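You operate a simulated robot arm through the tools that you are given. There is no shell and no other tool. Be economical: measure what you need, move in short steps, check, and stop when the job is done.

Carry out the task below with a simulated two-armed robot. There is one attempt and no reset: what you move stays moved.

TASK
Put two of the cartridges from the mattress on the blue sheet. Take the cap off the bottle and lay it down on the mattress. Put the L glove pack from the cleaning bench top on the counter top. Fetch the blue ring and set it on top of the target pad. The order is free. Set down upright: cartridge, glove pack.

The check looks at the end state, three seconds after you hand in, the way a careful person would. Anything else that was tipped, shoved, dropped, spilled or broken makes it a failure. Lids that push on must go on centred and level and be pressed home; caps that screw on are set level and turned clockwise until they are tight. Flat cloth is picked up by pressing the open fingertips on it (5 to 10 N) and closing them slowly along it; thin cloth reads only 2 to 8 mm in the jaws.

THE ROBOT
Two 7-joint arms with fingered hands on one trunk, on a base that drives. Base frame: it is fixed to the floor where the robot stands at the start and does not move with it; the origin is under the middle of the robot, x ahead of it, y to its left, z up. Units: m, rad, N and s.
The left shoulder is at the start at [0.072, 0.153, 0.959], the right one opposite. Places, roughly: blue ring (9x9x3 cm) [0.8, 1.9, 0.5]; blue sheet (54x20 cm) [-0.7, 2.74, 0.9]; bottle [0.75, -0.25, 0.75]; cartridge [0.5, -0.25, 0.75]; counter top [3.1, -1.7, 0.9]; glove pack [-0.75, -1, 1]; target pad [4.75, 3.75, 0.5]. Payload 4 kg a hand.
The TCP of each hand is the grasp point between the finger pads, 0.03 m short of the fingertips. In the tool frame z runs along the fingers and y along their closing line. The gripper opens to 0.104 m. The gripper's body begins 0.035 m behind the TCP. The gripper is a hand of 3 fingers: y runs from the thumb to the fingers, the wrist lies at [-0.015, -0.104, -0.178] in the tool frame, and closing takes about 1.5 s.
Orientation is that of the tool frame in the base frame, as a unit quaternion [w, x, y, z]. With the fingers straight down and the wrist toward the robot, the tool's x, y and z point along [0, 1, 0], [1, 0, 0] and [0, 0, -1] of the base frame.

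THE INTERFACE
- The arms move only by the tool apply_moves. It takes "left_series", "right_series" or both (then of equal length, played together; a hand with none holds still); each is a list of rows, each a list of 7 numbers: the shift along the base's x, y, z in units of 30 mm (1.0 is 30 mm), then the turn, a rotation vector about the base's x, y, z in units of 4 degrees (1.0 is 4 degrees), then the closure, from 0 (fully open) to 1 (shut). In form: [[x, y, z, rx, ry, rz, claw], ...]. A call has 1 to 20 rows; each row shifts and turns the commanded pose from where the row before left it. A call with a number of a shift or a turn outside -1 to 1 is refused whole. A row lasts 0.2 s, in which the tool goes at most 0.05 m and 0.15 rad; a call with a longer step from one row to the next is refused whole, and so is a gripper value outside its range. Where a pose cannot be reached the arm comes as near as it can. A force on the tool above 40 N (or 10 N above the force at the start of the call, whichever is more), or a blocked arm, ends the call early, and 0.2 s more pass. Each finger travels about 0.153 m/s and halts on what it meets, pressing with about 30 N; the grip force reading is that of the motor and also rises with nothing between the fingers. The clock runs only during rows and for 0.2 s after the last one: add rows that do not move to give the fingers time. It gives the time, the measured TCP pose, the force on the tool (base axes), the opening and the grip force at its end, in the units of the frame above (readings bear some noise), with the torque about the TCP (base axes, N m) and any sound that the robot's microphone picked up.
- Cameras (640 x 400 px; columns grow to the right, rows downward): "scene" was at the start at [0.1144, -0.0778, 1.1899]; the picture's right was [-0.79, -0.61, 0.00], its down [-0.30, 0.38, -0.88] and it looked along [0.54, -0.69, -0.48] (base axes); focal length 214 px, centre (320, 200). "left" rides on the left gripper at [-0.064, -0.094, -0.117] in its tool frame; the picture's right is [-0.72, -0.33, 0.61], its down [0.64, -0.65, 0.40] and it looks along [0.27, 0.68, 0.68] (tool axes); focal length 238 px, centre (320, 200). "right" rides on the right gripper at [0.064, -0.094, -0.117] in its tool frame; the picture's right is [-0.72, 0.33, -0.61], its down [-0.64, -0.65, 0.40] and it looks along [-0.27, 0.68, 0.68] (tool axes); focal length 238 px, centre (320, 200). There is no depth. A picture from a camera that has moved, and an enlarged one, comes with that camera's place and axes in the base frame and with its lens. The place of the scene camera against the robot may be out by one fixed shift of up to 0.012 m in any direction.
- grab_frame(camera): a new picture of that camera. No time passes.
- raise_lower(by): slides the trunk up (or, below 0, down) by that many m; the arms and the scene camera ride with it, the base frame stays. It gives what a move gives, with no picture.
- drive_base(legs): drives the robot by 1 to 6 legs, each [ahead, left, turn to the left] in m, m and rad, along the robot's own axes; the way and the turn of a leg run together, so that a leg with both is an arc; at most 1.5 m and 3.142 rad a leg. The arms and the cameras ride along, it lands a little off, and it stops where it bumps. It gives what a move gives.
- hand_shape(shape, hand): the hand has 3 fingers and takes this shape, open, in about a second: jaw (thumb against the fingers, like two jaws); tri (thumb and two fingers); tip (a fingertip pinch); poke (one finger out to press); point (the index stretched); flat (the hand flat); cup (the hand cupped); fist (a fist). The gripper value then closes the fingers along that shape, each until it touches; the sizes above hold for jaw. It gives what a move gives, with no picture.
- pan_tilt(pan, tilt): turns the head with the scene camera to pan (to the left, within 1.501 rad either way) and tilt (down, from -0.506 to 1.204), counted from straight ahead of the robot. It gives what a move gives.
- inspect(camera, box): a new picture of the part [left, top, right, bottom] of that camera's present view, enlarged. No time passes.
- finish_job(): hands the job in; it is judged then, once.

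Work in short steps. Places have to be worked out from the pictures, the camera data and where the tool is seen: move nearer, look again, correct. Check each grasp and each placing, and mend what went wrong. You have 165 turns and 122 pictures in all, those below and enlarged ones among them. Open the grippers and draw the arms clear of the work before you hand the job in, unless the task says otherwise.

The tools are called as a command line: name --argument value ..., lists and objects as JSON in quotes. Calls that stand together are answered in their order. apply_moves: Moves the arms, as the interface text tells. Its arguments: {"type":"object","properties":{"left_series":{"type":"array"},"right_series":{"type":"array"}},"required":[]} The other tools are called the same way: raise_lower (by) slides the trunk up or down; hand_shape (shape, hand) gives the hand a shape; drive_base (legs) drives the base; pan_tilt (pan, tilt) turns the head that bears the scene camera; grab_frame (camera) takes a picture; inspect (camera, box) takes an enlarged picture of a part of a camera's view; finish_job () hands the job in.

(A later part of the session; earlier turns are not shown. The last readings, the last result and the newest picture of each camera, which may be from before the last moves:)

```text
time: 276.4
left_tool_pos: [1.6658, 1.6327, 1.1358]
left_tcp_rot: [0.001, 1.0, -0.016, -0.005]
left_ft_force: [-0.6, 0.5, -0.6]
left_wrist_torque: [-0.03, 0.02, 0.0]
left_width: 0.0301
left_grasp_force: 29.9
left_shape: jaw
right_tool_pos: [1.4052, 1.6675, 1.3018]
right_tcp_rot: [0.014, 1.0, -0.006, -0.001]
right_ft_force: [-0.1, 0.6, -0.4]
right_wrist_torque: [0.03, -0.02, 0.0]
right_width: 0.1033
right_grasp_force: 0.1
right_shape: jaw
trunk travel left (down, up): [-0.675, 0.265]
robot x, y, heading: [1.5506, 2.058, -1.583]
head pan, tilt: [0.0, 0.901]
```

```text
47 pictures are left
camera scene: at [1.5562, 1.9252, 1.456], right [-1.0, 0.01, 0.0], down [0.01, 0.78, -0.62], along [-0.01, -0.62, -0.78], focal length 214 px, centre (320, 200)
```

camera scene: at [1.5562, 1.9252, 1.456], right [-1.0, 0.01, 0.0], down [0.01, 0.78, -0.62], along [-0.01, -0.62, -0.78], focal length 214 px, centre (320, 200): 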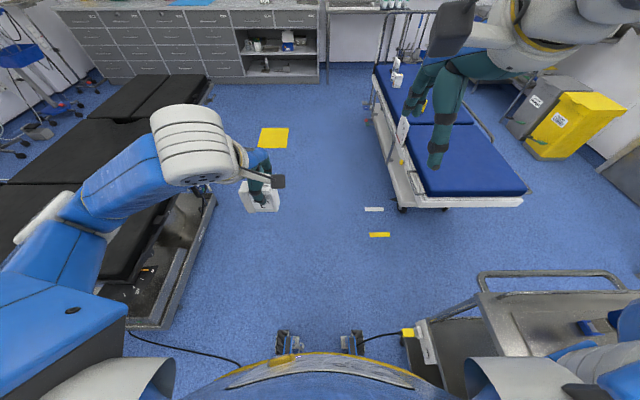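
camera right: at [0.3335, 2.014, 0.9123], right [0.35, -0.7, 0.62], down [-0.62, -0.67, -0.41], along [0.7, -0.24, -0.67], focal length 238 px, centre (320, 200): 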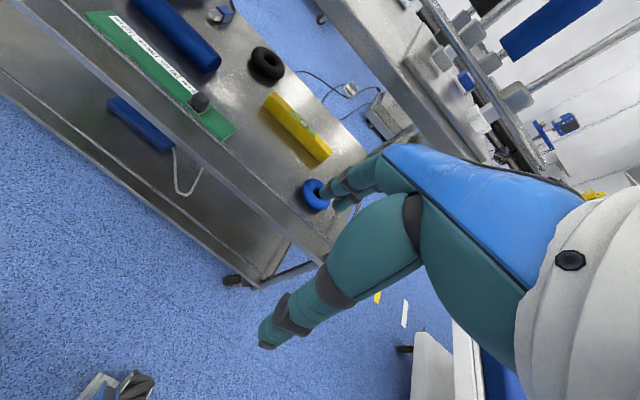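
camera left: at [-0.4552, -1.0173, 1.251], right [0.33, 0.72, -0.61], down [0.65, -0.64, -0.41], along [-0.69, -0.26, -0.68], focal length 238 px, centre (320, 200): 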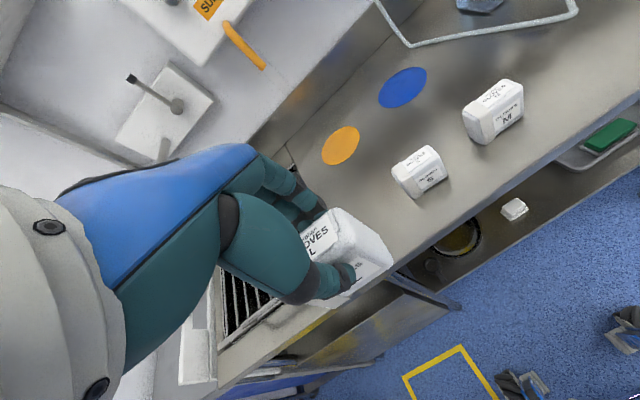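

The cable is undisturbed. I drive on to y≈−0.75 and look at the counter.

drive_base --legs '[[0.1, 0.0, 0.012], [1.35, 0, 0], [1.3, 0, 0]]'

pan_tilt --pan 0.6 --tilt 0.45

grab_frame --camera "scene"

```text
time: 290.2
left_tool_pos: [1.6446, -1.164, 1.1362]
left_tcp_rot: [0.002, 1.0, -0.014, -0.005]
left_ft_force: [0.8, 0.5, 0.1]
left_wrist_torque: [0.01, 0.0, 0.0]
left_width: 0.0298
left_grasp_force: 30.5
left_shape: jaw
right_tool_pos: [1.3816, -1.1295, 1.3021]
right_tcp_rot: [0.014, 1.0, -0.003, -0.001]
right_ft_force: [0.5, -1.1, -0.6]
right_wrist_torque: [-0.01, -0.01, 0.01]
right_width: 0.1039
right_grasp_force: 0.0
right_shape: jaw
trunk travel left (down, up): [-0.675, 0.265]
robot x, y, heading: [1.5277, -0.7384, -1.576]
head pan, tilt: [0.0, 0.901]
```

```text
time: 291.2
left_tool_pos: [1.6439, -1.1636, 1.1363]
left_tcp_rot: [0.001, 1.0, -0.014, -0.005]
left_ft_force: [-0.6, 0.8, -0.6]
left_wrist_torque: [0.0, -0.02, -0.01]
left_width: 0.03
left_grasp_force: 30.2
left_shape: jaw
right_tool_pos: [1.3802, -1.1279, 1.3029]
right_tcp_rot: [0.015, 1.0, -0.003, -0.001]
right_ft_force: [-0.3, 0.1, -0.8]
right_wrist_torque: [-0.01, -0.04, 0.0]
right_width: 0.1037
right_grasp_force: 0.0
right_shape: jaw
trunk travel left (down, up): [-0.675, 0.265]
robot x, y, heading: [1.5291, -0.738, -1.579]
head pan, tilt: [0.6, 0.45]
```

```text
46 pictures are left
camera scene: at [1.5842, -0.8725, 1.4942], right [-0.83, -0.56, 0.0], down [-0.24, 0.36, -0.9], along [0.5, -0.75, -0.44], focal length 214 px, centre (320, 200)
```

scene: 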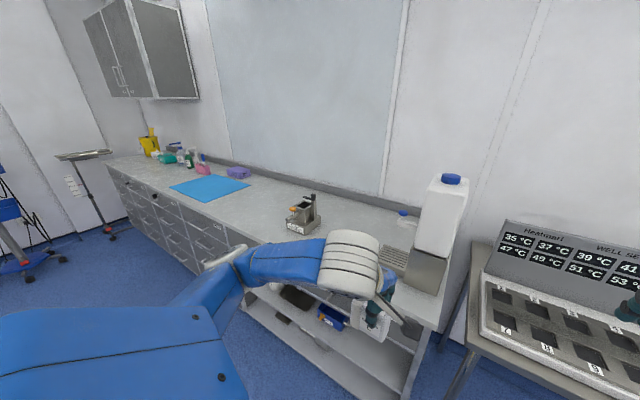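

The counter has a bare stretch between the burner and the blue mat, about (2.62,-1.6). I strafe left there and move a bit closer.

drive_base --legs '[[0, 0.95, 0.008], [0.15, 0, 0]]'

pan_tilt --pan 0.1 --tilt 0.7

grab_frame --camera "scene"

```text
time: 297.1
left_tool_pos: [2.5927, -1.3089, 1.1372]
left_tcp_rot: [0.003, 1.0, -0.007, -0.005]
left_ft_force: [0.4, -0.2, -0.6]
left_wrist_torque: [0.02, 0.02, 0.0]
left_width: 0.0298
left_grasp_force: 30.1
left_shape: jaw
right_tool_pos: [2.3285, -1.2782, 1.305]
right_tcp_rot: [0.016, 1.0, 0.003, 0.0]
right_ft_force: [-0.2, 0.2, 0.2]
right_wrist_torque: [0.01, -0.02, 0.0]
right_width: 0.1037
right_grasp_force: 0.0
right_shape: jaw
trunk travel left (down, up): [-0.675, 0.265]
robot x, y, heading: [2.4707, -0.8873, -1.567]
head pan, tilt: [0.6, 0.45]
```

```text
time: 298.1
left_tool_pos: [2.5933, -1.3132, 1.1368]
left_tcp_rot: [0.003, 1.0, -0.007, -0.004]
left_ft_force: [0.2, -0.3, -0.7]
left_wrist_torque: [-0.01, 0.0, 0.03]
left_width: 0.0299
left_grasp_force: 29.5
left_shape: jaw
right_tool_pos: [2.3303, -1.2818, 1.3025]
right_tcp_rot: [0.014, 1.0, 0.004, -0.001]
right_ft_force: [0.3, 0.6, 0.8]
right_wrist_torque: [0.0, 0.0, 0.01]
right_width: 0.1036
right_grasp_force: 0.1
right_shape: jaw
trunk travel left (down, up): [-0.675, 0.265]
robot x, y, heading: [2.4708, -0.8873, -1.565]
head pan, tilt: [0.099, 0.7]
```

```text
45 pictures are left
camera scene: at [2.4855, -1.0323, 1.472], right [-0.99, -0.11, 0.0], down [-0.07, 0.64, -0.76], along [0.08, -0.76, -0.65], focal length 214 px, centre (320, 200)
```

scene: 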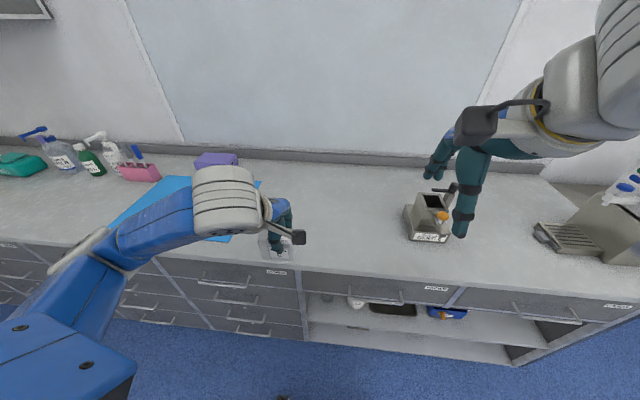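

Clear space at (2.53,-1.58) between mat and burner. I move the pack over it and down to z≈0.99.

apply_moves --left_series '[[-0.2, -0.89, -0.2, 0, 0, 0, 1], [-0.2, -0.89, -0.2, 0, 0, 0, 1], [-0.2, -0.89, -0.3, 0, 0, 0, 1], [-0.2, -0.89, -0.4, 0, 0, 0, 1], [-0.2, -0.89, -0.5, 0, 0, 0, 1], [-0.2, -0.89, -0.6, 0, 0, 0, 1], [-0.2, -0.89, -0.7, 0, 0, 0, 1], [-0.2, -0.89, -0.7, 0, 0, 0, 1], [-0.2, -0.89, -0.7, 0, 0, 0, 1], [-0.2, -0.89, -0.6, 0, 0, 0, 1]]'

inspect --camera "scene" --box '[220, 130, 440, 280]'

```text
time: 300.3
left_tool_pos: [2.5309, -1.5804, 0.9874]
left_tcp_rot: [0.002, 1.0, -0.008, -0.003]
left_ft_force: [0.1, 0.6, -0.5]
left_wrist_torque: [0.02, -0.01, -0.01]
left_width: 0.0299
left_grasp_force: 30.0
left_shape: jaw
right_tool_pos: [2.3291, -1.2811, 1.3039]
right_tcp_rot: [0.015, 1.0, 0.004, 0.001]
right_ft_force: [-0.5, -0.4, -0.6]
right_wrist_torque: [0.02, -0.02, 0.02]
right_width: 0.1035
right_grasp_force: 0.1
right_shape: jaw
trunk travel left (down, up): [-0.675, 0.265]
robot x, y, heading: [2.4743, -0.8927, -1.563]
head pan, tilt: [0.099, 0.7]
```

```text
2.67 times, centred on (330, 205) of scene
camera zoom: at [2.4839, -1.033, 1.4719], right [-0.99, -0.11, 0.0], down [-0.07, 0.64, -0.76], along [0.08, -0.76, -0.65], focal length 572 px, centre (293, 187)
```

zoom: 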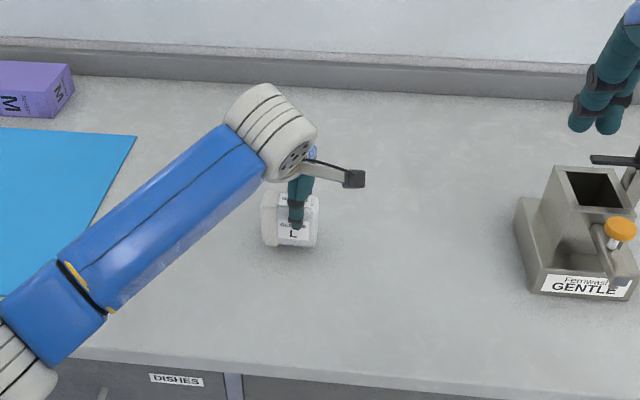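

Over bare counter. I lower in small steps to contact.

apply_moves --left_series '[[0, 0, -0.4, 0, 0, 0, 1], [0, 0, -0.4, 0, 0, 0, 1], [0, 0, -0.2, 0, 0, 0, 1], [0, 0, -0.2, 0, 0, 0, 1], [0, 0, -0.2, 0, 0, 0, 1], [0, 0, 0, 0, 0, 0, 1]]'

```text
time: 301.2
left_tool_pos: [2.5307, -1.5824, 0.9701]
left_tcp_rot: [0.018, 1.0, -0.009, -0.007]
left_ft_force: [2.5, 5.4, 21.8]
left_wrist_torque: [0.19, -0.14, 0.05]
left_width: 0.0319
left_grasp_force: 29.7
left_shape: jaw
right_tool_pos: [2.3302, -1.2769, 1.3036]
right_tcp_rot: [0.016, 1.0, 0.003, 0.001]
right_ft_force: [-0.1, 0.1, 0.3]
right_wrist_torque: [0.02, -0.01, -0.01]
right_width: 0.1037
right_grasp_force: 0.0
right_shape: jaw
trunk travel left (down, up): [-0.675, 0.265]
robot x, y, heading: [2.4692, -0.8915, -1.562]
head pan, tilt: [0.099, 0.7]
stopped in row 4 (left hand): the force on the tool passed its limit (the readings are from after the stop); the commanded pose is now the measured one
```

Contact came at ≈0.975. I ease up 5 mm and check the pack's attitude.

apply_moves --left_series '[[0, 0, 0.15, 0, 0, 0, 1], [0, 0, 0, 0, 0, 0, 1]]'

inspect --camera "left" --box '[240, 150, 480, 350]'

```text
time: 301.8
left_tool_pos: [2.5307, -1.5818, 0.9689]
left_tcp_rot: [0.014, 1.0, -0.008, -0.006]
left_ft_force: [-0.4, -1.9, 14.1]
left_wrist_torque: [-0.05, 0.01, -0.03]
left_width: 0.0318
left_grasp_force: 29.9
left_shape: jaw
right_tool_pos: [2.3283, -1.2775, 1.3029]
right_tcp_rot: [0.017, 1.0, 0.003, -0.001]
right_ft_force: [0.0, 0.6, 0.4]
right_wrist_torque: [0.04, 0.0, 0.03]
right_width: 0.1035
right_grasp_force: 0.1
right_shape: jaw
trunk travel left (down, up): [-0.675, 0.265]
robot x, y, heading: [2.4733, -0.8911, -1.566]
head pan, tilt: [0.099, 0.7]
```

```text
2.00 times, centred on (360, 250) of left
camera zoom: at [2.4708, -1.4837, 1.0853], right [-0.72, 0.32, -0.61], down [0.65, 0.63, -0.43], along [0.25, -0.71, -0.66], focal length 477 px, centre (240, 100)
```

zoom: 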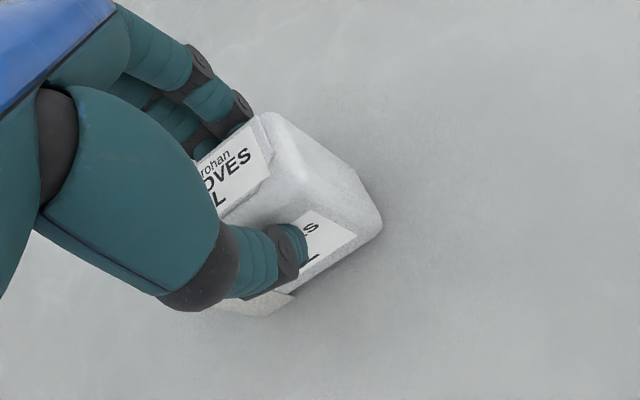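

It sits level on the counter. I release and lift.

apply_moves --left_series '[[0, 0, 0.1, 0, 0, 0, 1], [0, 0, 0, 0, 0, 0, 0.9], [0, 0, 0, 0, 0, 0, 0.7], [0, 0, 0, 0, 0, 0, 0.4], [0, 0, 0, 0, 0, 0, 0], [0, 0, 0, 0, 0, 0, 0], [0, 0, 0, 0, 0, 0, 0], [0, 0, 0.6, 0, 0, 0, 0], [0, 0, 1, 0, 0, 0, 0], [0, 0, 1, 0, 0, 0, 0], [0, 0, 1, 0, 0, 0, 0], [0, 1, 1, 0, 0, 0, 0], [0, 1, 0, 0, 0, 0, 0], [0, 1, 0, 0, 0, 0, 0], [0, 1, 0, 0, 0, 0, 0], [0, 1, 0, 0, 0, 0, 0], [0, 1, 0, 0, 0, 0, 0], [0, 1, 0, 0, 0, 0, 0]]'

inspect --camera "scene" --box '[220, 130, 440, 280]'

```text
time: 305.6
left_tool_pos: [2.5327, -1.3694, 1.11]
left_tcp_rot: [0.013, 1.0, -0.008, -0.006]
left_ft_force: [0.1, 0.9, 0.2]
left_wrist_torque: [0.02, -0.04, -0.01]
left_width: 0.1043
left_grasp_force: 0.1
left_shape: jaw
right_tool_pos: [2.332, -1.2787, 1.3032]
right_tcp_rot: [0.016, 1.0, 0.004, -0.001]
right_ft_force: [0.3, 1.0, -0.3]
right_wrist_torque: [0.0, 0.08, 0.0]
right_width: 0.1034
right_grasp_force: 0.1
right_shape: jaw
trunk travel left (down, up): [-0.675, 0.265]
robot x, y, heading: [2.4699, -0.8901, -1.564]
head pan, tilt: [0.099, 0.7]
```

```text
2.67 times, centred on (330, 205) of scene
camera zoom: at [2.4873, -1.0304, 1.4721], right [-0.99, -0.11, 0.0], down [-0.07, 0.64, -0.76], along [0.08, -0.76, -0.65], focal length 572 px, centre (293, 187)
```

zoom: 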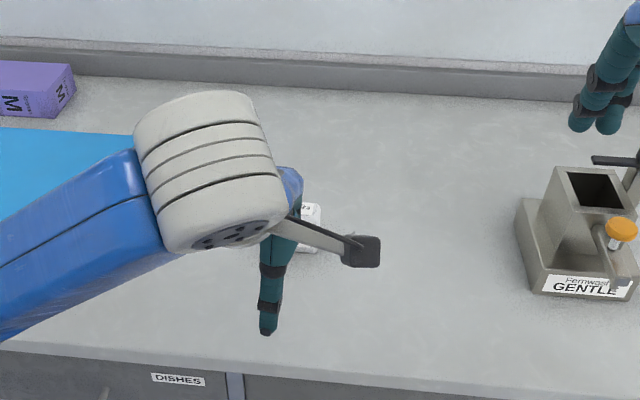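

The pack stands on the counter. Now the bottle from the bed's far side: back off, turn to face −x and drive to x≈1.55, y≈−0.15.

drive_base --legs '[[-0.3, 0, 0], [0, 0, -1.577], [0.9, 0, 0], [0, 0.42, 0]]'

pan_tilt --pan 0.0 --tilt 0.8

grab_frame --camera "scene"

```text
time: 318.0
left_tool_pos: [1.0823, -1.0354, 1.1112]
left_tcp_rot: [-0.005, -0.69, 0.723, 0.012]
left_ft_force: [0.7, -0.2, -0.3]
left_wrist_torque: [0.0, -0.01, -0.01]
left_width: 0.1041
left_grasp_force: 0.1
left_shape: jaw
right_tool_pos: [1.1786, -0.8364, 1.3016]
right_tcp_rot: [-0.011, -0.7, 0.714, 0.01]
right_ft_force: [0.2, 0.4, 0.1]
right_wrist_torque: [0.01, 0.02, 0.01]
right_width: 0.1037
right_grasp_force: 0.0
right_shape: jaw
trunk travel left (down, up): [-0.675, 0.265]
robot x, y, heading: [1.5634, -0.995, 3.116]
head pan, tilt: [0.099, 0.7]
```

```text
time: 318.7
left_tool_pos: [1.0844, -1.0386, 1.1112]
left_tcp_rot: [-0.004, -0.691, 0.723, 0.013]
left_ft_force: [0.1, 0.2, 0.0]
left_wrist_torque: [0.02, 0.03, 0.0]
left_width: 0.1038
left_grasp_force: 0.1
left_shape: jaw
right_tool_pos: [1.1789, -0.8401, 1.3031]
right_tcp_rot: [-0.011, -0.7, 0.714, 0.013]
right_ft_force: [-0.5, -0.9, 0.5]
right_wrist_torque: [-0.02, 0.01, -0.02]
right_width: 0.1035
right_grasp_force: 0.1
right_shape: jaw
trunk travel left (down, up): [-0.675, 0.265]
robot x, y, heading: [1.5618, -0.9966, 3.118]
head pan, tilt: [0.0, 0.799]
```

```text
41 pictures are left
camera scene: at [1.436, -0.9936, 1.4639], right [0.02, 1.0, 0.0], down [0.72, -0.02, -0.7], along [-0.7, 0.01, -0.72], focal length 214 px, centre (320, 200)
```

scene: 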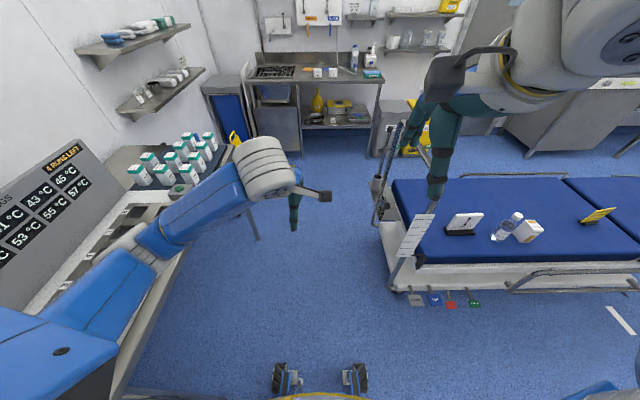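

I strafed the wrong way (left is −y here), harmlessly. I back a little, raise the trunk for clearance and strafe right 0.85 m past the foot rail.

raise_lower --by 0.1

drive_base --legs '[[-0.12, 0, 0.024], [0, -0.85, 0]]'

grab_frame --camera "scene"

```text
time: 320.0
left_tool_pos: [1.0835, -1.0384, 1.2097]
left_tcp_rot: [-0.004, -0.691, 0.723, 0.014]
left_ft_force: [-0.7, -0.4, -0.6]
left_wrist_torque: [0.01, -0.02, 0.01]
left_width: 0.1038
left_grasp_force: 0.1
left_shape: jaw
right_tool_pos: [1.1804, -0.8411, 1.4033]
right_tcp_rot: [-0.011, -0.7, 0.714, 0.012]
right_ft_force: [-0.1, -0.3, 0.1]
right_wrist_torque: [0.03, 0.03, -0.01]
right_width: 0.1038
right_grasp_force: 0.1
right_shape: jaw
trunk travel left (down, up): [-0.775, 0.165]
robot x, y, heading: [1.5655, -0.9942, 3.12]
head pan, tilt: [0.0, 0.799]
```

```text
time: 325.3
left_tool_pos: [1.2033, -0.2113, 1.2114]
left_tcp_rot: [-0.004, -0.7, 0.714, 0.015]
left_ft_force: [0.5, -0.1, 0.0]
left_wrist_torque: [0.02, -0.01, -0.01]
left_width: 0.104
left_grasp_force: 0.0
left_shape: jaw
right_tool_pos: [1.2945, -0.0105, 1.404]
right_tcp_rot: [-0.01, -0.707, 0.707, 0.013]
right_ft_force: [1.1, -0.2, 0.0]
right_wrist_torque: [0.0, 0.03, 0.0]
right_width: 0.1037
right_grasp_force: 0.0
right_shape: jaw
trunk travel left (down, up): [-0.775, 0.165]
robot x, y, heading: [1.6859, -0.151, -3.144]
head pan, tilt: [0.0, 0.799]
```

```text
40 pictures are left
camera scene: at [1.5522, -0.1591, 1.564], right [0.0, 1.0, 0.0], down [0.72, 0.0, -0.69], along [-0.69, 0.0, -0.72], focal length 214 px, centre (320, 200)
```

scene: 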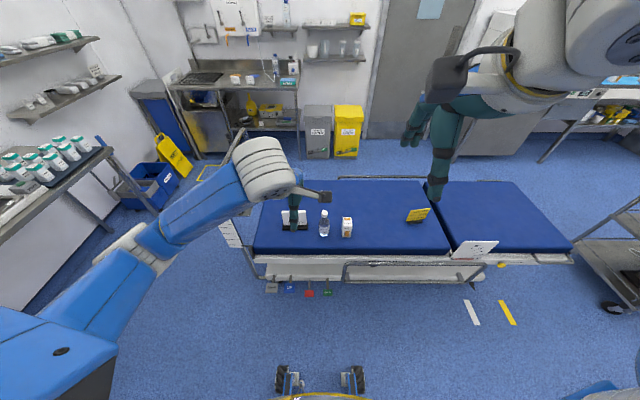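

Bottle is at about (0.878,-0.138), mattress surface ≈0.585, cap top ≈0.75; the tablet stand is left of it and the PLAIN cartridge right. I move closer and lower the trunk.

drive_base --legs '[[0.17, 0, 0]]'

raise_lower --by -0.3

grab_frame --camera "left"

grab_frame --camera "scene"

```text
time: 326.8
left_tool_pos: [1.0438, -0.2056, 1.2157]
left_tcp_rot: [-0.008, -0.699, 0.715, 0.016]
left_ft_force: [0.4, 0.3, 1.0]
left_wrist_torque: [0.01, -0.01, 0.03]
left_width: 0.1039
left_grasp_force: 0.0
left_shape: jaw
right_tool_pos: [1.1369, -0.0032, 1.4066]
right_tcp_rot: [-0.013, -0.707, 0.707, 0.014]
right_ft_force: [-0.4, 0.3, -0.5]
right_wrist_torque: [-0.01, 0.02, -0.01]
right_width: 0.1039
right_grasp_force: 0.2
right_shape: jaw
trunk travel left (down, up): [-0.775, 0.165]
robot x, y, heading: [1.5143, -0.1516, 3.142]
head pan, tilt: [0.0, 0.799]
```

```text
time: 329.8
left_tool_pos: [1.0405, -0.2062, 0.9135]
left_tcp_rot: [-0.006, -0.699, 0.715, 0.015]
left_ft_force: [0.2, 0.3, -0.5]
left_wrist_torque: [-0.02, -0.04, -0.01]
left_width: 0.1038
left_grasp_force: 0.1
left_shape: jaw
right_tool_pos: [1.1335, -0.005, 1.105]
right_tcp_rot: [-0.012, -0.707, 0.707, 0.014]
right_ft_force: [-0.1, -0.2, 0.2]
right_wrist_torque: [0.01, 0.03, 0.01]
right_width: 0.1038
right_grasp_force: 0.1
right_shape: jaw
trunk travel left (down, up): [-0.475, 0.465]
robot x, y, heading: [1.5129, -0.1475, 3.144]
head pan, tilt: [0.0, 0.799]
```

```text
39 pictures are left
camera left: at [1.1412, -0.1453, 1.0276], right [0.32, 0.72, -0.61], down [0.62, -0.65, -0.43], along [-0.71, -0.24, -0.66], focal length 238 px, centre (320, 200)
```

left: 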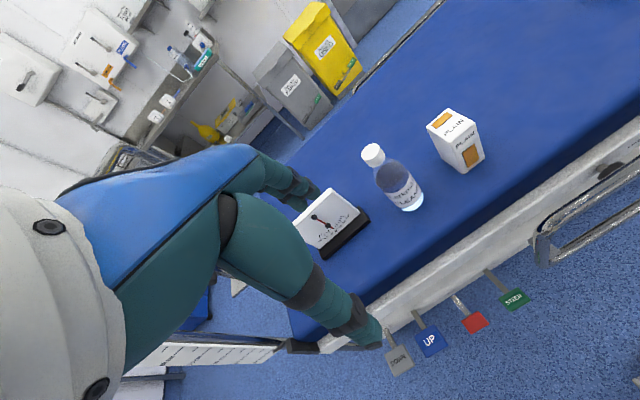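

```text
38 pictures are left
camera scene: at [1.3882, -0.1524, 1.2639], right [0.0, 1.0, 0.0], down [0.72, 0.0, -0.7], along [-0.7, 0.0, -0.72], focal length 214 px, centre (320, 200)
```

scene: 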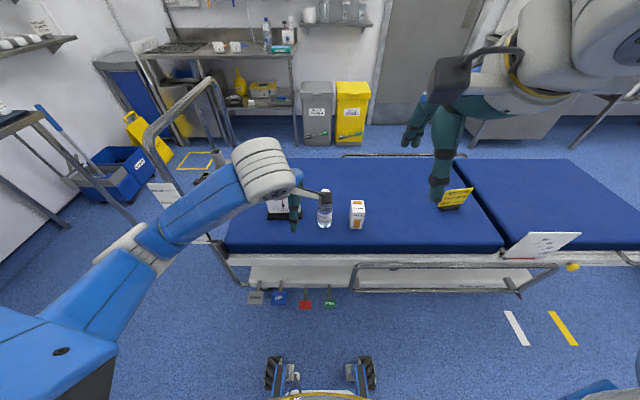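

Bottle refined: (0.865,-0.134), cap top ≈0.77. I reorient the left hand for a forward side grip (yaw −88°, then lean forward 60°) in free space.

apply_moves --left_series '[[0, 0, 0, 0, 0, -1, 0], [0, 0, 0, 0, 0, -1, 0], [0, 0, 0, 0, 0, -1, 0], [0, 0, 0, 0, 0, -1, 0], [0, 0, 0, 0, 0, -1, 0], [0, 0, 0, 0, 0, -1, 0], [0, 0, 0, 0, 0, -1, 0], [0, 0, 0, 0, 0, -1, 0], [0, 0, 0, 0, 0, -1, 0], [0, 0, 0, 0, 0, -1, 0], [0, 0, 0, 0, 0, -1, 0], [0, 0, 0, 0, 0, -1, 0], [0, 0, 0, 0, 0, -1, 0], [0, 0, 0, 0, 0, -1, 0], [0, 0, 0, 0, 0, -1, 0], [0, 0, 0, 0, 0, -1, 0], [0, 0, 0, 0, 0, -1, 0], [0, 0, 0, 0, 0, -1, 0], [0, 0, 0, 0, 0, -1, 0], [0, 0, 0, 0, 0, -1, 0]]'

apply_moves --left_series '[[0, 0, 0, 0, 0, -1, 0], [0, 0, 0, 0, 0, -1, 0], [0, 0, 0, 0, 1, 0, 0], [0, 0, 0, 0, 1, 0, 0], [0, 0, 0, 0, 1, 0, 0], [0, 0, 0, 0, 1, 0, 0], [0, 0, 0, 0, 1, 0, 0], [0, 0, 0, 0, 1, 0, 0], [0, 0, 0, 0, 1, 0, 0], [0, 0, 0, 0, 1, 0, 0], [0, 0, 0, 0, 1, 0, 0], [0, 0, 0, 0, 1, 0, 0], [0, 0, 0, 0, 1, 0, 0], [0, 0, 0, 0, 1, 0, 0], [0, 0, 0, 0, 1, 0, 0], [0, 0, 0, 0, 1, 0, 0], [0, 0, 0, 0, 1, 0, 0]]'

grab_frame --camera "scene"

```text
time: 334.0
left_tool_pos: [1.0413, -0.206, 0.9129]
left_tcp_rot: [0.006, -0.075, 0.997, 0.016]
left_ft_force: [0.3, 0.2, 0.8]
left_wrist_torque: [0.01, 0.0, 0.02]
left_width: 0.1038
left_grasp_force: 0.0
left_shape: jaw
right_tool_pos: [1.1333, -0.0047, 1.1046]
right_tcp_rot: [-0.013, -0.707, 0.707, 0.014]
right_ft_force: [0.3, -0.6, -0.8]
right_wrist_torque: [-0.01, 0.01, 0.01]
right_width: 0.1036
right_grasp_force: 0.1
right_shape: jaw
trunk travel left (down, up): [-0.475, 0.465]
robot x, y, heading: [1.5185, -0.1496, 3.142]
head pan, tilt: [0.0, 0.799]
```

```text
time: 337.6
left_tool_pos: [1.0419, -0.2063, 0.9121]
left_tcp_rot: [-0.494, 0.003, 0.869, 0.016]
left_ft_force: [0.0, 0.1, 0.4]
left_wrist_torque: [-0.02, -0.02, -0.01]
left_width: 0.1038
left_grasp_force: 0.0
left_shape: jaw
right_tool_pos: [1.1332, -0.0046, 1.1049]
right_tcp_rot: [-0.013, -0.706, 0.708, 0.014]
right_ft_force: [0.1, -0.2, -0.7]
right_wrist_torque: [-0.02, -0.02, 0.03]
right_width: 0.1038
right_grasp_force: 0.0
right_shape: jaw
trunk travel left (down, up): [-0.475, 0.465]
robot x, y, heading: [1.517, -0.1472, 3.142]
head pan, tilt: [0.0, 0.799]
```

```text
37 pictures are left
camera scene: at [1.3886, -0.1532, 1.2639], right [0.0, 1.0, 0.0], down [0.72, 0.0, -0.7], along [-0.7, 0.0, -0.72], focal length 214 px, centre (320, 200)
```

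scene: 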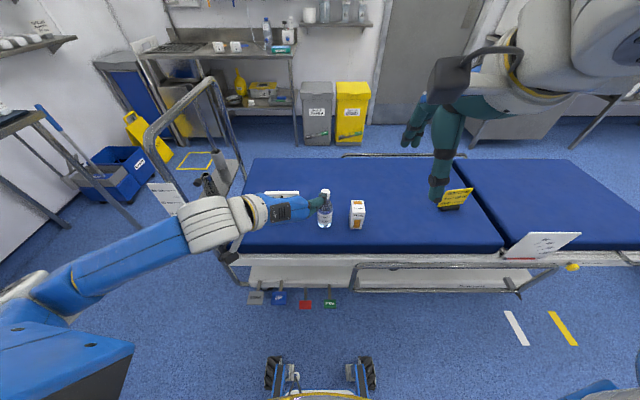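

Orientation reached. I lower to z≈0.65 in front of the bottle, aligned in y.

apply_moves --left_series '[[0.2, 0.27, -0.97, 0, 0, 0, 0], [0.2, 0.27, -0.97, 0, 0, 0, 0], [0.2, 0.27, -0.97, 0, 0, 0, 0], [0.2, 0.27, -0.97, 0, 0, 0, 0], [0, 0.27, -0.97, 0, 0, 0, 0], [0, 0.27, -0.97, 0, 0, 0, 0], [0, 0.27, -0.97, 0, 0, 0, 0], [0, 0.27, -0.97, 0, 0, 0, 0], [0, 0.27, -0.97, 0, 0, 0, 0]]'

grab_frame --camera "left"

inspect --camera "scene" --box '[200, 150, 440, 300]'

```text
time: 339.6
left_tool_pos: [1.0668, -0.131, 0.6505]
left_tcp_rot: [-0.494, 0.003, 0.869, 0.016]
left_ft_force: [-0.2, 0.0, 0.8]
left_wrist_torque: [0.04, 0.02, 0.02]
left_width: 0.104
left_grasp_force: 0.1
left_shape: jaw
right_tool_pos: [1.135, -0.0045, 1.1053]
right_tcp_rot: [0.012, 0.707, -0.707, -0.014]
right_ft_force: [-0.5, -0.1, -0.5]
right_wrist_torque: [-0.02, 0.01, 0.0]
right_width: 0.1037
right_grasp_force: 0.0
right_shape: jaw
trunk travel left (down, up): [-0.475, 0.465]
robot x, y, heading: [1.5143, -0.1487, 3.14]
head pan, tilt: [0.0, 0.799]
```

```text
36 pictures are left
camera left: at [1.1988, -0.2289, 0.6531], right [-0.17, -0.3, -0.94], down [-0.69, -0.65, 0.33], along [-0.71, 0.7, -0.1], focal length 238 px, centre (320, 200)
```

left: 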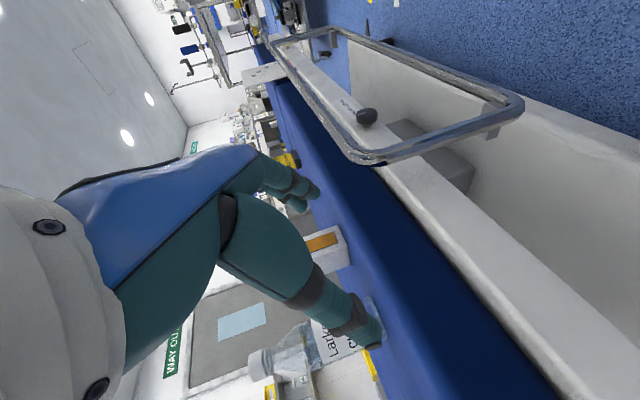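

```text
2.67 times, centred on (320, 225) of scene
camera zoom: at [1.3887, -0.1522, 1.2639], right [0.0, 1.0, 0.0], down [0.72, 0.0, -0.7], along [-0.7, 0.0, -0.72], focal length 572 px, centre (320, 133)
```

zoom: 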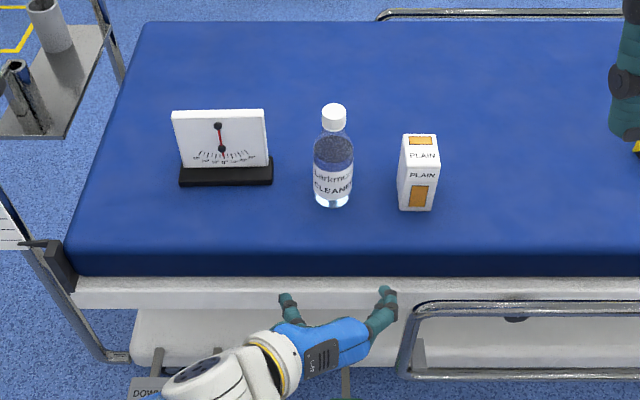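

Hand and bottle are aligned in y. I narrow the fingers a bit and advance to the bottle.

apply_moves --left_series '[[-0.5, 0, 0, 0, 0, 0, 0.2], [-1, -0.05, 0, 0, 0, 0, 0.2], [-1, -0.05, 0, 0, 0, 0, 0.2], [-1, 0, 0, 0, 0, 0, 0.2], [-1, 0, 0, 0, 0, 0, 0.2], [-0.8, 0, 0, 0, 0, 0, 0.2]]'

inspect --camera "scene" --box '[260, 150, 420, 250]'

```text
time: 341.0
left_tool_pos: [0.9056, -0.1368, 0.6511]
left_tcp_rot: [-0.494, 0.003, 0.869, 0.016]
left_ft_force: [-0.3, -0.6, -0.6]
left_wrist_torque: [-0.01, 0.01, 0.01]
left_width: 0.0834
left_grasp_force: 0.0
left_shape: jaw
right_tool_pos: [1.1349, -0.0039, 1.1051]
right_tcp_rot: [0.013, 0.708, -0.706, -0.013]
right_ft_force: [-0.6, -0.4, 0.6]
right_wrist_torque: [0.0, -0.02, -0.02]
right_width: 0.1038
right_grasp_force: 0.1
right_shape: jaw
trunk travel left (down, up): [-0.475, 0.465]
robot x, y, heading: [1.5177, -0.153, -3.138]
head pan, tilt: [0.0, 0.799]
```

```text
4.00 times, centred on (340, 200) of scene
camera zoom: at [1.3875, -0.1521, 1.2638], right [0.0, 1.0, 0.0], down [0.72, 0.0, -0.7], along [-0.7, 0.0, -0.72], focal length 858 px, centre (240, 200)
```

zoom: 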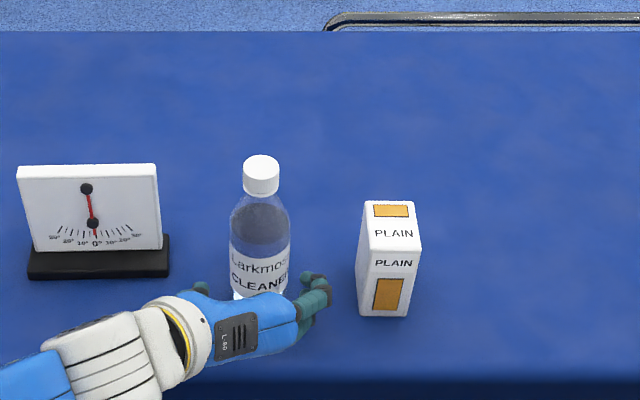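

Clear of the cartridge. I advance the last 35 mm and close on the bottle.

apply_moves --left_series '[[-0.6, 0.08, 0, 0, 0, 0, 0.2], [-0.55, 0, 0, 0, 0, 0, 0.2], [0, 0, 0, 0, 0, 0, 0.35], [0, 0, 0, 0, 0, 0, 0.5], [0, 0, 0, 0, 0, 0, 0.7], [0, 0, 0, 0, 0, 0, 1], [0, 0, 0, 0, 0, 0, 1], [0, 0, 0, 0, 0, 0, 1]]'

inspect --camera "scene" --box '[260, 150, 420, 250]'

```text
time: 342.8
left_tool_pos: [0.8693, -0.132, 0.6508]
left_tcp_rot: [-0.494, 0.003, 0.87, 0.016]
left_ft_force: [-0.4, -0.7, -0.6]
left_wrist_torque: [-0.01, -0.02, 0.01]
left_width: 0.045
left_grasp_force: 30.2
left_shape: jaw
right_tool_pos: [1.1334, -0.0054, 1.1045]
right_tcp_rot: [0.013, 0.707, -0.707, -0.013]
right_ft_force: [-0.1, -0.9, 0.0]
right_wrist_torque: [0.01, 0.0, 0.03]
right_width: 0.1038
right_grasp_force: 0.0
right_shape: jaw
trunk travel left (down, up): [-0.475, 0.465]
robot x, y, heading: [1.5157, -0.1478, 3.138]
head pan, tilt: [0.0, 0.799]
```

```text
4.00 times, centred on (340, 200) of scene
camera zoom: at [1.3878, -0.1523, 1.2638], right [0.0, 1.0, 0.0], down [0.72, 0.0, -0.7], along [-0.7, 0.0, -0.72], focal length 858 px, centre (240, 200)
```

zoom: 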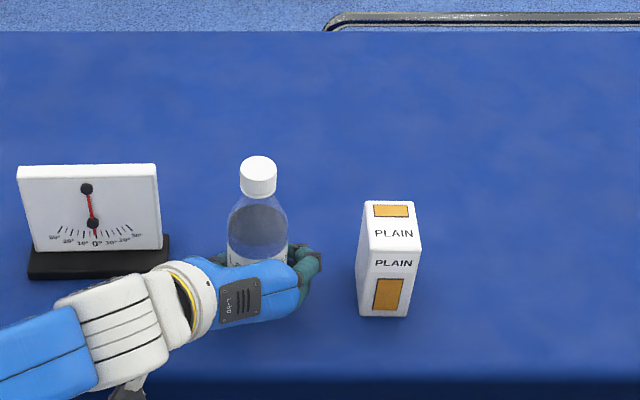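

Bottle is held upright (grip 30 N). I bring the right hand above the cap with yaw −40° ready for counter-clockwise turning.

apply_moves --right_series '[[-0.9, -0.44, -0.6, 0, -0.3, -1, 0.3], [-0.9, -0.44, -0.6, 0, -0.23, -1, 0.3], [-0.9, -0.44, -0.7, 0, 0, -1, 0.3], [-0.9, -0.44, -0.7, 0, 0, -1, 0.3], [-0.9, -0.44, -0.7, 0, 0, -1, 0.3], [-0.9, -0.44, -0.7, 0, 0, -1, 0.3], [-0.9, -0.44, -0.7, 0, 0, -1, 0.3], [-0.9, -0.44, -0.7, 0, 0, -1, 0.3], [-0.9, -0.44, -0.7, 0, 0, -1, 0.3], [-0.85, -0.44, -0.4, 0, 0, -1, 0.3]]'

grab_frame --camera "right"

inspect --camera "scene" --box '[220, 100, 460, 250]'

```text
time: 345.0
left_tool_pos: [0.8697, -0.1341, 0.6499]
left_tcp_rot: [-0.493, 0.003, 0.87, 0.017]
left_ft_force: [-0.7, -0.7, -0.1]
left_wrist_torque: [0.01, 0.01, 0.01]
left_width: 0.0451
left_grasp_force: 30.1
left_shape: jaw
right_tool_pos: [0.865, -0.1387, 0.9096]
right_tcp_rot: [0.003, -0.423, 0.906, 0.003]
right_ft_force: [0.0, -0.4, 0.3]
right_wrist_torque: [0.03, 0.0, 0.0]
right_width: 0.0731
right_grasp_force: 0.1
right_shape: jaw
trunk travel left (down, up): [-0.475, 0.465]
robot x, y, heading: [1.5169, -0.1477, 3.144]
head pan, tilt: [0.0, 0.799]
```

```text
32 pictures are left
camera right: at [0.8951, -0.2493, 1.0273], right [0.21, 0.76, 0.62], down [0.91, 0.07, -0.4], along [-0.35, 0.65, -0.68], focal length 238 px, centre (320, 200)
```

right: 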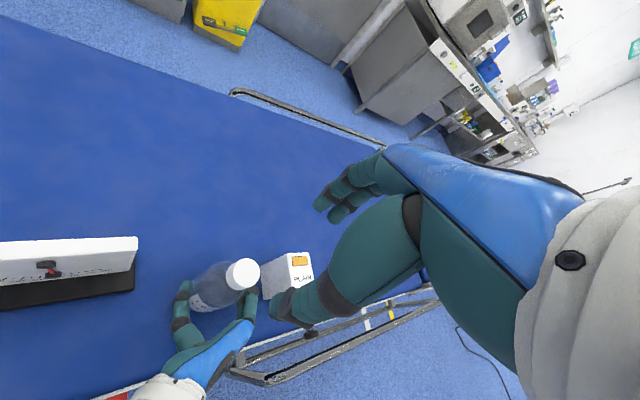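

```text
2.67 times, centred on (340, 175) of scene
camera zoom: at [1.3863, -0.1554, 1.2637], right [0.0, 1.0, 0.0], down [0.72, 0.0, -0.69], along [-0.69, 0.0, -0.72], focal length 572 px, centre (267, 267)
```

zoom: 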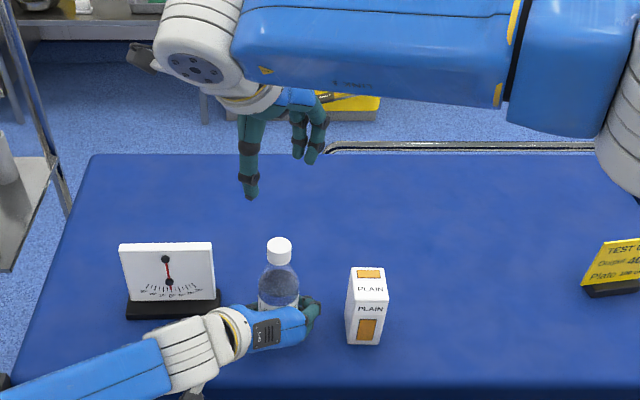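

Cap top is at (0.858,-0.138,0.76). I descend so the fingertips surround the cap and close.

apply_moves --right_series '[[-0.23, 0, -0.8, 0, 0, 0, 0.3], [0, 0, -1, 0, 0, 0, 0.3], [0, 0, -1, 0, 0, 0, 0.3], [0, 0, -1, 0, 0, 0, 0.3], [0, 0, -0.85, 0, 0, 0, 0.3], [0, 0, 0, 0, 0, 0, 0.5], [0, 0, 0, 0, 0, 0, 0.7], [0, 0, 0, 0, 0, 0, 1], [0, 0, 0, 0, 0, 0, 1], [0, 0, 0, 0, 0, 0, 1]]'

inspect --camera "right" --box '[200, 130, 440, 330]'

```text
time: 347.2
left_tool_pos: [0.8693, -0.1345, 0.6483]
left_tcp_rot: [-0.493, 0.003, 0.87, 0.016]
left_ft_force: [2.1, -0.5, 2.5]
left_wrist_torque: [-0.06, 0.02, 0.02]
left_width: 0.0448
left_grasp_force: 30.3
left_shape: jaw
right_tool_pos: [0.8599, -0.1372, 0.7693]
right_tcp_rot: [0.003, -0.422, 0.906, 0.001]
right_ft_force: [-0.8, -0.6, -1.4]
right_wrist_torque: [0.11, 0.14, -0.05]
right_width: 0.0175
right_grasp_force: 29.8
right_shape: jaw
trunk travel left (down, up): [-0.475, 0.465]
robot x, y, heading: [1.5187, -0.1482, 3.139]
head pan, tilt: [0.0, 0.799]
```

```text
2.00 times, centred on (320, 230) of right
camera zoom: at [0.8891, -0.2487, 0.887], right [0.21, 0.76, 0.62], down [0.91, 0.07, -0.4], along [-0.35, 0.65, -0.68], focal length 477 px, centre (320, 140)
```

zoom: 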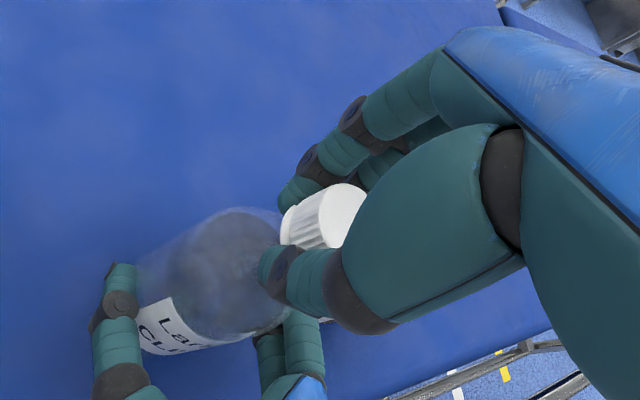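

The tips seem to be at the neck just below the cap (opening only 17 mm). I reopen slightly, raise 14 mm and close again.

apply_moves --right_series '[[0, 0, 0, 0, 0, 0, 0.6], [0, 0, 0, 0, 0, 0, 0.4], [0, 0, 0, 0, 0, 0, 0.4], [0, 0, 0.45, 0, 0, 0, 0.4], [0, 0, 0, 0, 0, 0, 0.4], [0, 0, 0, 0, 0, 0, 0.7], [0, 0, 0, 0, 0, 0, 1], [0, 0, 0, 0, 0, 0, 1], [0, 0, 0, 0, 0, 0, 1]]'

inspect --camera "right" --box '[200, 130, 440, 330]'

```text
time: 349.2
left_tool_pos: [0.8693, -0.1334, 0.6499]
left_tcp_rot: [-0.494, 0.003, 0.87, 0.017]
left_ft_force: [0.6, 0.5, -0.2]
left_wrist_torque: [-0.06, 0.01, -0.03]
left_width: 0.045
left_grasp_force: 30.2
left_shape: jaw
right_tool_pos: [0.8589, -0.1378, 0.7829]
right_tcp_rot: [0.003, -0.423, 0.906, 0.001]
right_ft_force: [-0.4, -1.7, -0.8]
right_wrist_torque: [-0.05, 0.05, 0.0]
right_width: 0.0217
right_grasp_force: 30.0
right_shape: jaw
trunk travel left (down, up): [-0.475, 0.465]
robot x, y, heading: [1.5159, -0.148, 3.14]
head pan, tilt: [0.0, 0.799]
```

```text
2.00 times, centred on (320, 230) of right
camera zoom: at [0.8893, -0.249, 0.9009], right [0.21, 0.76, 0.62], down [0.91, 0.07, -0.4], along [-0.35, 0.65, -0.68], focal length 477 px, centre (320, 140)
```

zoom: 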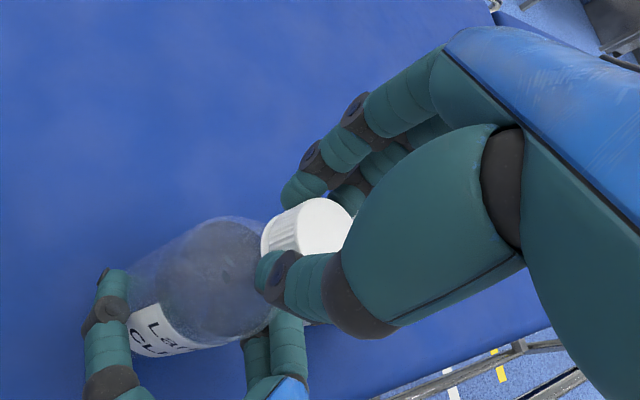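

Now the tips grip the ribbed cap. I turn it counter-clockwise 80°.

apply_moves --right_series '[[0, 0, 0, 0, 0, 1, 1], [0, 0, 0, 0, 0, 1, 1], [0, 0, 0, 0, 0, 1, 1], [0, 0, 0, 0, 0, 1, 1], [0, 0, 0, 0, 0, 1, 1], [0, 0, 0, 0, 0, 1, 1], [0, 0, 0, 0, 0, 1, 1], [0, 0, 0, 0, 0, 1, 1], [0, 0, 0, 0, 0, 1, 1], [0, 0, 0, 0, 0, 1, 1], [0, 0, 0, 0, 0, 1, 1], [0, 0, 0, 0, 0, 1, 1], [0, 0, 0, 0, 0, 1, 1], [0, 0, 0, 0, 0, 1, 1], [0, 0, 0, 0, 0, 1, 1], [0, 0, 0, 0, 0, 1, 1], [0, 0, 0, 0, 0, 1, 1], [0, 0, 0, 0, 0, 1, 1], [0, 0, 0, 0, 0, 1, 1], [0, 0, 0, 0, 0, 1, 1]]'

inspect --camera "scene" --box '[260, 130, 420, 250]'

```text
time: 353.4
left_tool_pos: [0.8692, -0.1325, 0.6514]
left_tcp_rot: [-0.494, 0.003, 0.869, 0.015]
left_ft_force: [-2.1, -1.0, 0.1]
left_wrist_torque: [0.02, -0.03, 0.06]
left_width: 0.0447
left_grasp_force: 30.2
left_shape: jaw
right_tool_pos: [0.8582, -0.1358, 0.7832]
right_tcp_rot: [-0.002, 0.906, -0.422, -0.002]
right_ft_force: [0.9, 0.4, 3.2]
right_wrist_torque: [0.05, -0.1, -0.03]
right_width: 0.0218
right_grasp_force: 30.5
right_shape: jaw
trunk travel left (down, up): [-0.475, 0.465]
robot x, y, heading: [1.5125, -0.1485, 3.139]
head pan, tilt: [0.0, 0.799]
```

```text
3.33 times, centred on (340, 190) of scene
camera zoom: at [1.3873, -0.153, 1.2638], right [0.0, 1.0, 0.0], down [0.72, 0.0, -0.7], along [-0.7, 0.0, -0.72], focal length 715 px, centre (253, 233)
```

zoom: 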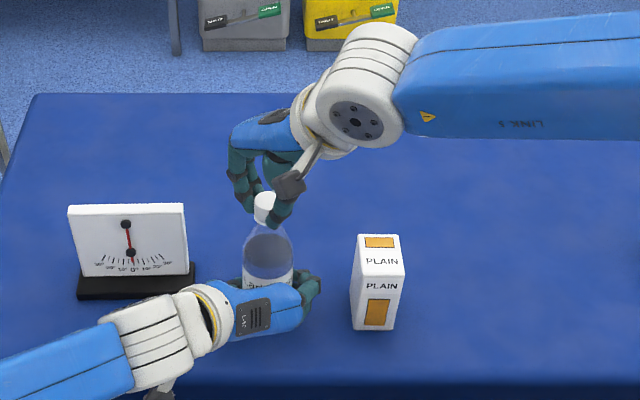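

Turned 80°, slight upward push (cap is rising). I continue another 60° with a slight rise.

apply_moves --right_series '[[0, 0, 0.03, 0, 0, 1, 1], [0, 0, 0.03, 0, 0, 1, 1], [0, 0, 0.03, 0, 0, 1, 1], [0, 0, 0.03, 0, 0, 1, 1], [0, 0, 0.03, 0, 0, 1, 1], [0, 0, 0.03, 0, 0, 1, 1], [0, 0, 0.03, 0, 0, 1, 1], [0, 0, 0.03, 0, 0, 1, 1], [0, 0, 0.03, 0, 0, 1, 1], [0, 0, 0.03, 0, 0, 1, 1], [0, 0, 0.03, 0, 0, 1, 1], [0, 0, 0.03, 0, 0, 1, 1], [0, 0, 0.03, 0, 0, 1, 1], [0, 0, 0.03, 0, 0, 1, 1], [0, 0, 0.03, 0, 0, 1, 1]]'

```text
time: 356.6
left_tool_pos: [0.8698, -0.1336, 0.6495]
left_tcp_rot: [-0.494, 0.003, 0.869, 0.017]
left_ft_force: [-1.5, -0.9, 2.2]
left_wrist_torque: [0.07, -0.01, 0.01]
left_width: 0.0449
left_grasp_force: 30.1
left_shape: jaw
right_tool_pos: [0.8587, -0.1367, 0.7848]
right_tcp_rot: [-0.001, 0.934, -0.357, -0.002]
right_ft_force: [1.1, -0.1, -2.2]
right_wrist_torque: [0.07, -0.1, 0.01]
right_width: 0.0215
right_grasp_force: 30.2
right_shape: jaw
right hand out of reach, approached as far as the arm can: row 3, 4, 5, 6, 7, 8, 9, 10, 11, 12, 13, 14, 15
trunk travel left (down, up): [-0.475, 0.465]
robot x, y, heading: [1.5198, -0.149, 3.137]
head pan, tilt: [0.0, 0.799]
```

The right wrist's limit is near yaw +48°. I open, rotate back for a new stroke, and read where it ends.

apply_moves --right_series '[[0, 0, 0, 0, 0, 0, 0.7], [0, 0, 0, 0, 0, 0, 0.4], [0, 0, 0, 0, 0, 0, 0.4], [0, 0, 0, 0, 0, -1, 0.4], [0, 0, 0, 0, 0, -1, 0.4], [0, 0, 0, 0, 0, -1, 0.4], [0, 0, 0, 0, 0, -1, 0.4], [0, 0, 0, 0, 0, -1, 0.4], [0, 0, 0, 0, 0, -1, 0.4], [0, 0, 0, 0, 0, -1, 0.4], [0, 0, 0, 0, 0, -1, 0.4], [0, 0, 0, 0, 0, -1, 0.4], [0, 0, 0, 0, 0, -1, 0.4], [0, 0, 0, 0, 0, -1, 0.4], [0, 0, 0, 0, 0, -1, 0.4], [0, 0, 0, 0, 0, -1, 0.4], [0, 0, 0, 0, 0, -1, 0.4], [0, 0, 0, 0, 0, -1, 0.4], [0, 0, 0, 0, 0, -1, 0.4], [0, 0, 0, 0, 0, -1, 0.4]]'

apply_moves --right_series '[[0, 0, 0, 0, 0, -1, 0.4], [0, 0, 0, 0, 0, -1, 0.4], [0, 0, 0, 0, 0, -1, 0.4], [0, 0, 0, 0, 0, -1, 0.4], [0, 0, 0, 0, 0, -1, 0.4], [0, 0, 0, 0, 0, -1, 0.4], [0, 0, 0, 0, 0, -1, 0.4], [0, 0, 0, 0, 0, -1, 0.4], [0, 0, 0, 0, 0, -1, 0.4], [0, 0, 0, 0, 0, -1, 0.4], [0, 0, 0, 0, 0, -1, 0.4], [0, 0, 0, 0, 0, -1, 0.4], [0, 0, 0, 0, 0, -1, 0.4], [0, 0, 0, 0, 0, -1, 0.4], [0, 0, 0, 0, 0, -1, 0.4], [0, 0, 0, 0, 0, -1, 0.4], [0, 0, 0, 0, 0, -1, 0.4]]'

inspect --camera "scene" --box '[260, 130, 420, 250]'

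```text
time: 360.8
left_tool_pos: [0.8703, -0.1341, 0.6504]
left_tcp_rot: [-0.494, 0.002, 0.87, 0.017]
left_ft_force: [-0.1, 0.4, -0.1]
left_wrist_torque: [-0.01, -0.02, 0.0]
left_width: 0.0451
left_grasp_force: 29.9
left_shape: jaw
right_tool_pos: [0.86, -0.1368, 0.7849]
right_tcp_rot: [0.002, -0.573, 0.819, 0.002]
right_ft_force: [-1.0, -0.1, 0.8]
right_wrist_torque: [0.0, -0.03, -0.01]
right_width: 0.0615
right_grasp_force: 0.0
right_shape: jaw
trunk travel left (down, up): [-0.475, 0.465]
robot x, y, heading: [1.5197, -0.1498, 3.142]
head pan, tilt: [0.0, 0.799]
```

```text
time: 364.4
left_tool_pos: [0.8708, -0.1339, 0.6511]
left_tcp_rot: [-0.494, 0.001, 0.869, 0.017]
left_ft_force: [0.1, -0.2, -0.5]
left_wrist_torque: [0.01, 0.03, -0.05]
left_width: 0.0451
left_grasp_force: 29.8
left_shape: jaw
right_tool_pos: [0.8581, -0.1397, 0.7865]
right_tcp_rot: [0.003, -0.018, 1.0, 0.002]
right_ft_force: [0.2, -0.1, -1.1]
right_wrist_torque: [-0.02, -0.02, -0.01]
right_width: 0.0618
right_grasp_force: 0.1
right_shape: jaw
trunk travel left (down, up): [-0.475, 0.465]
robot x, y, heading: [1.5205, -0.1461, 3.143]
head pan, tilt: [0.0, 0.799]
```

```text
3.33 times, centred on (340, 190) of scene
camera zoom: at [1.387, -0.1551, 1.2637], right [0.0, 1.0, 0.0], down [0.72, 0.0, -0.69], along [-0.69, 0.0, -0.72], focal length 715 px, centre (253, 233)
```

zoom: 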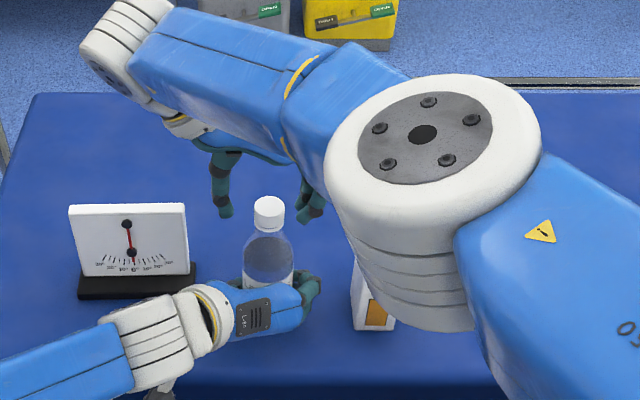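

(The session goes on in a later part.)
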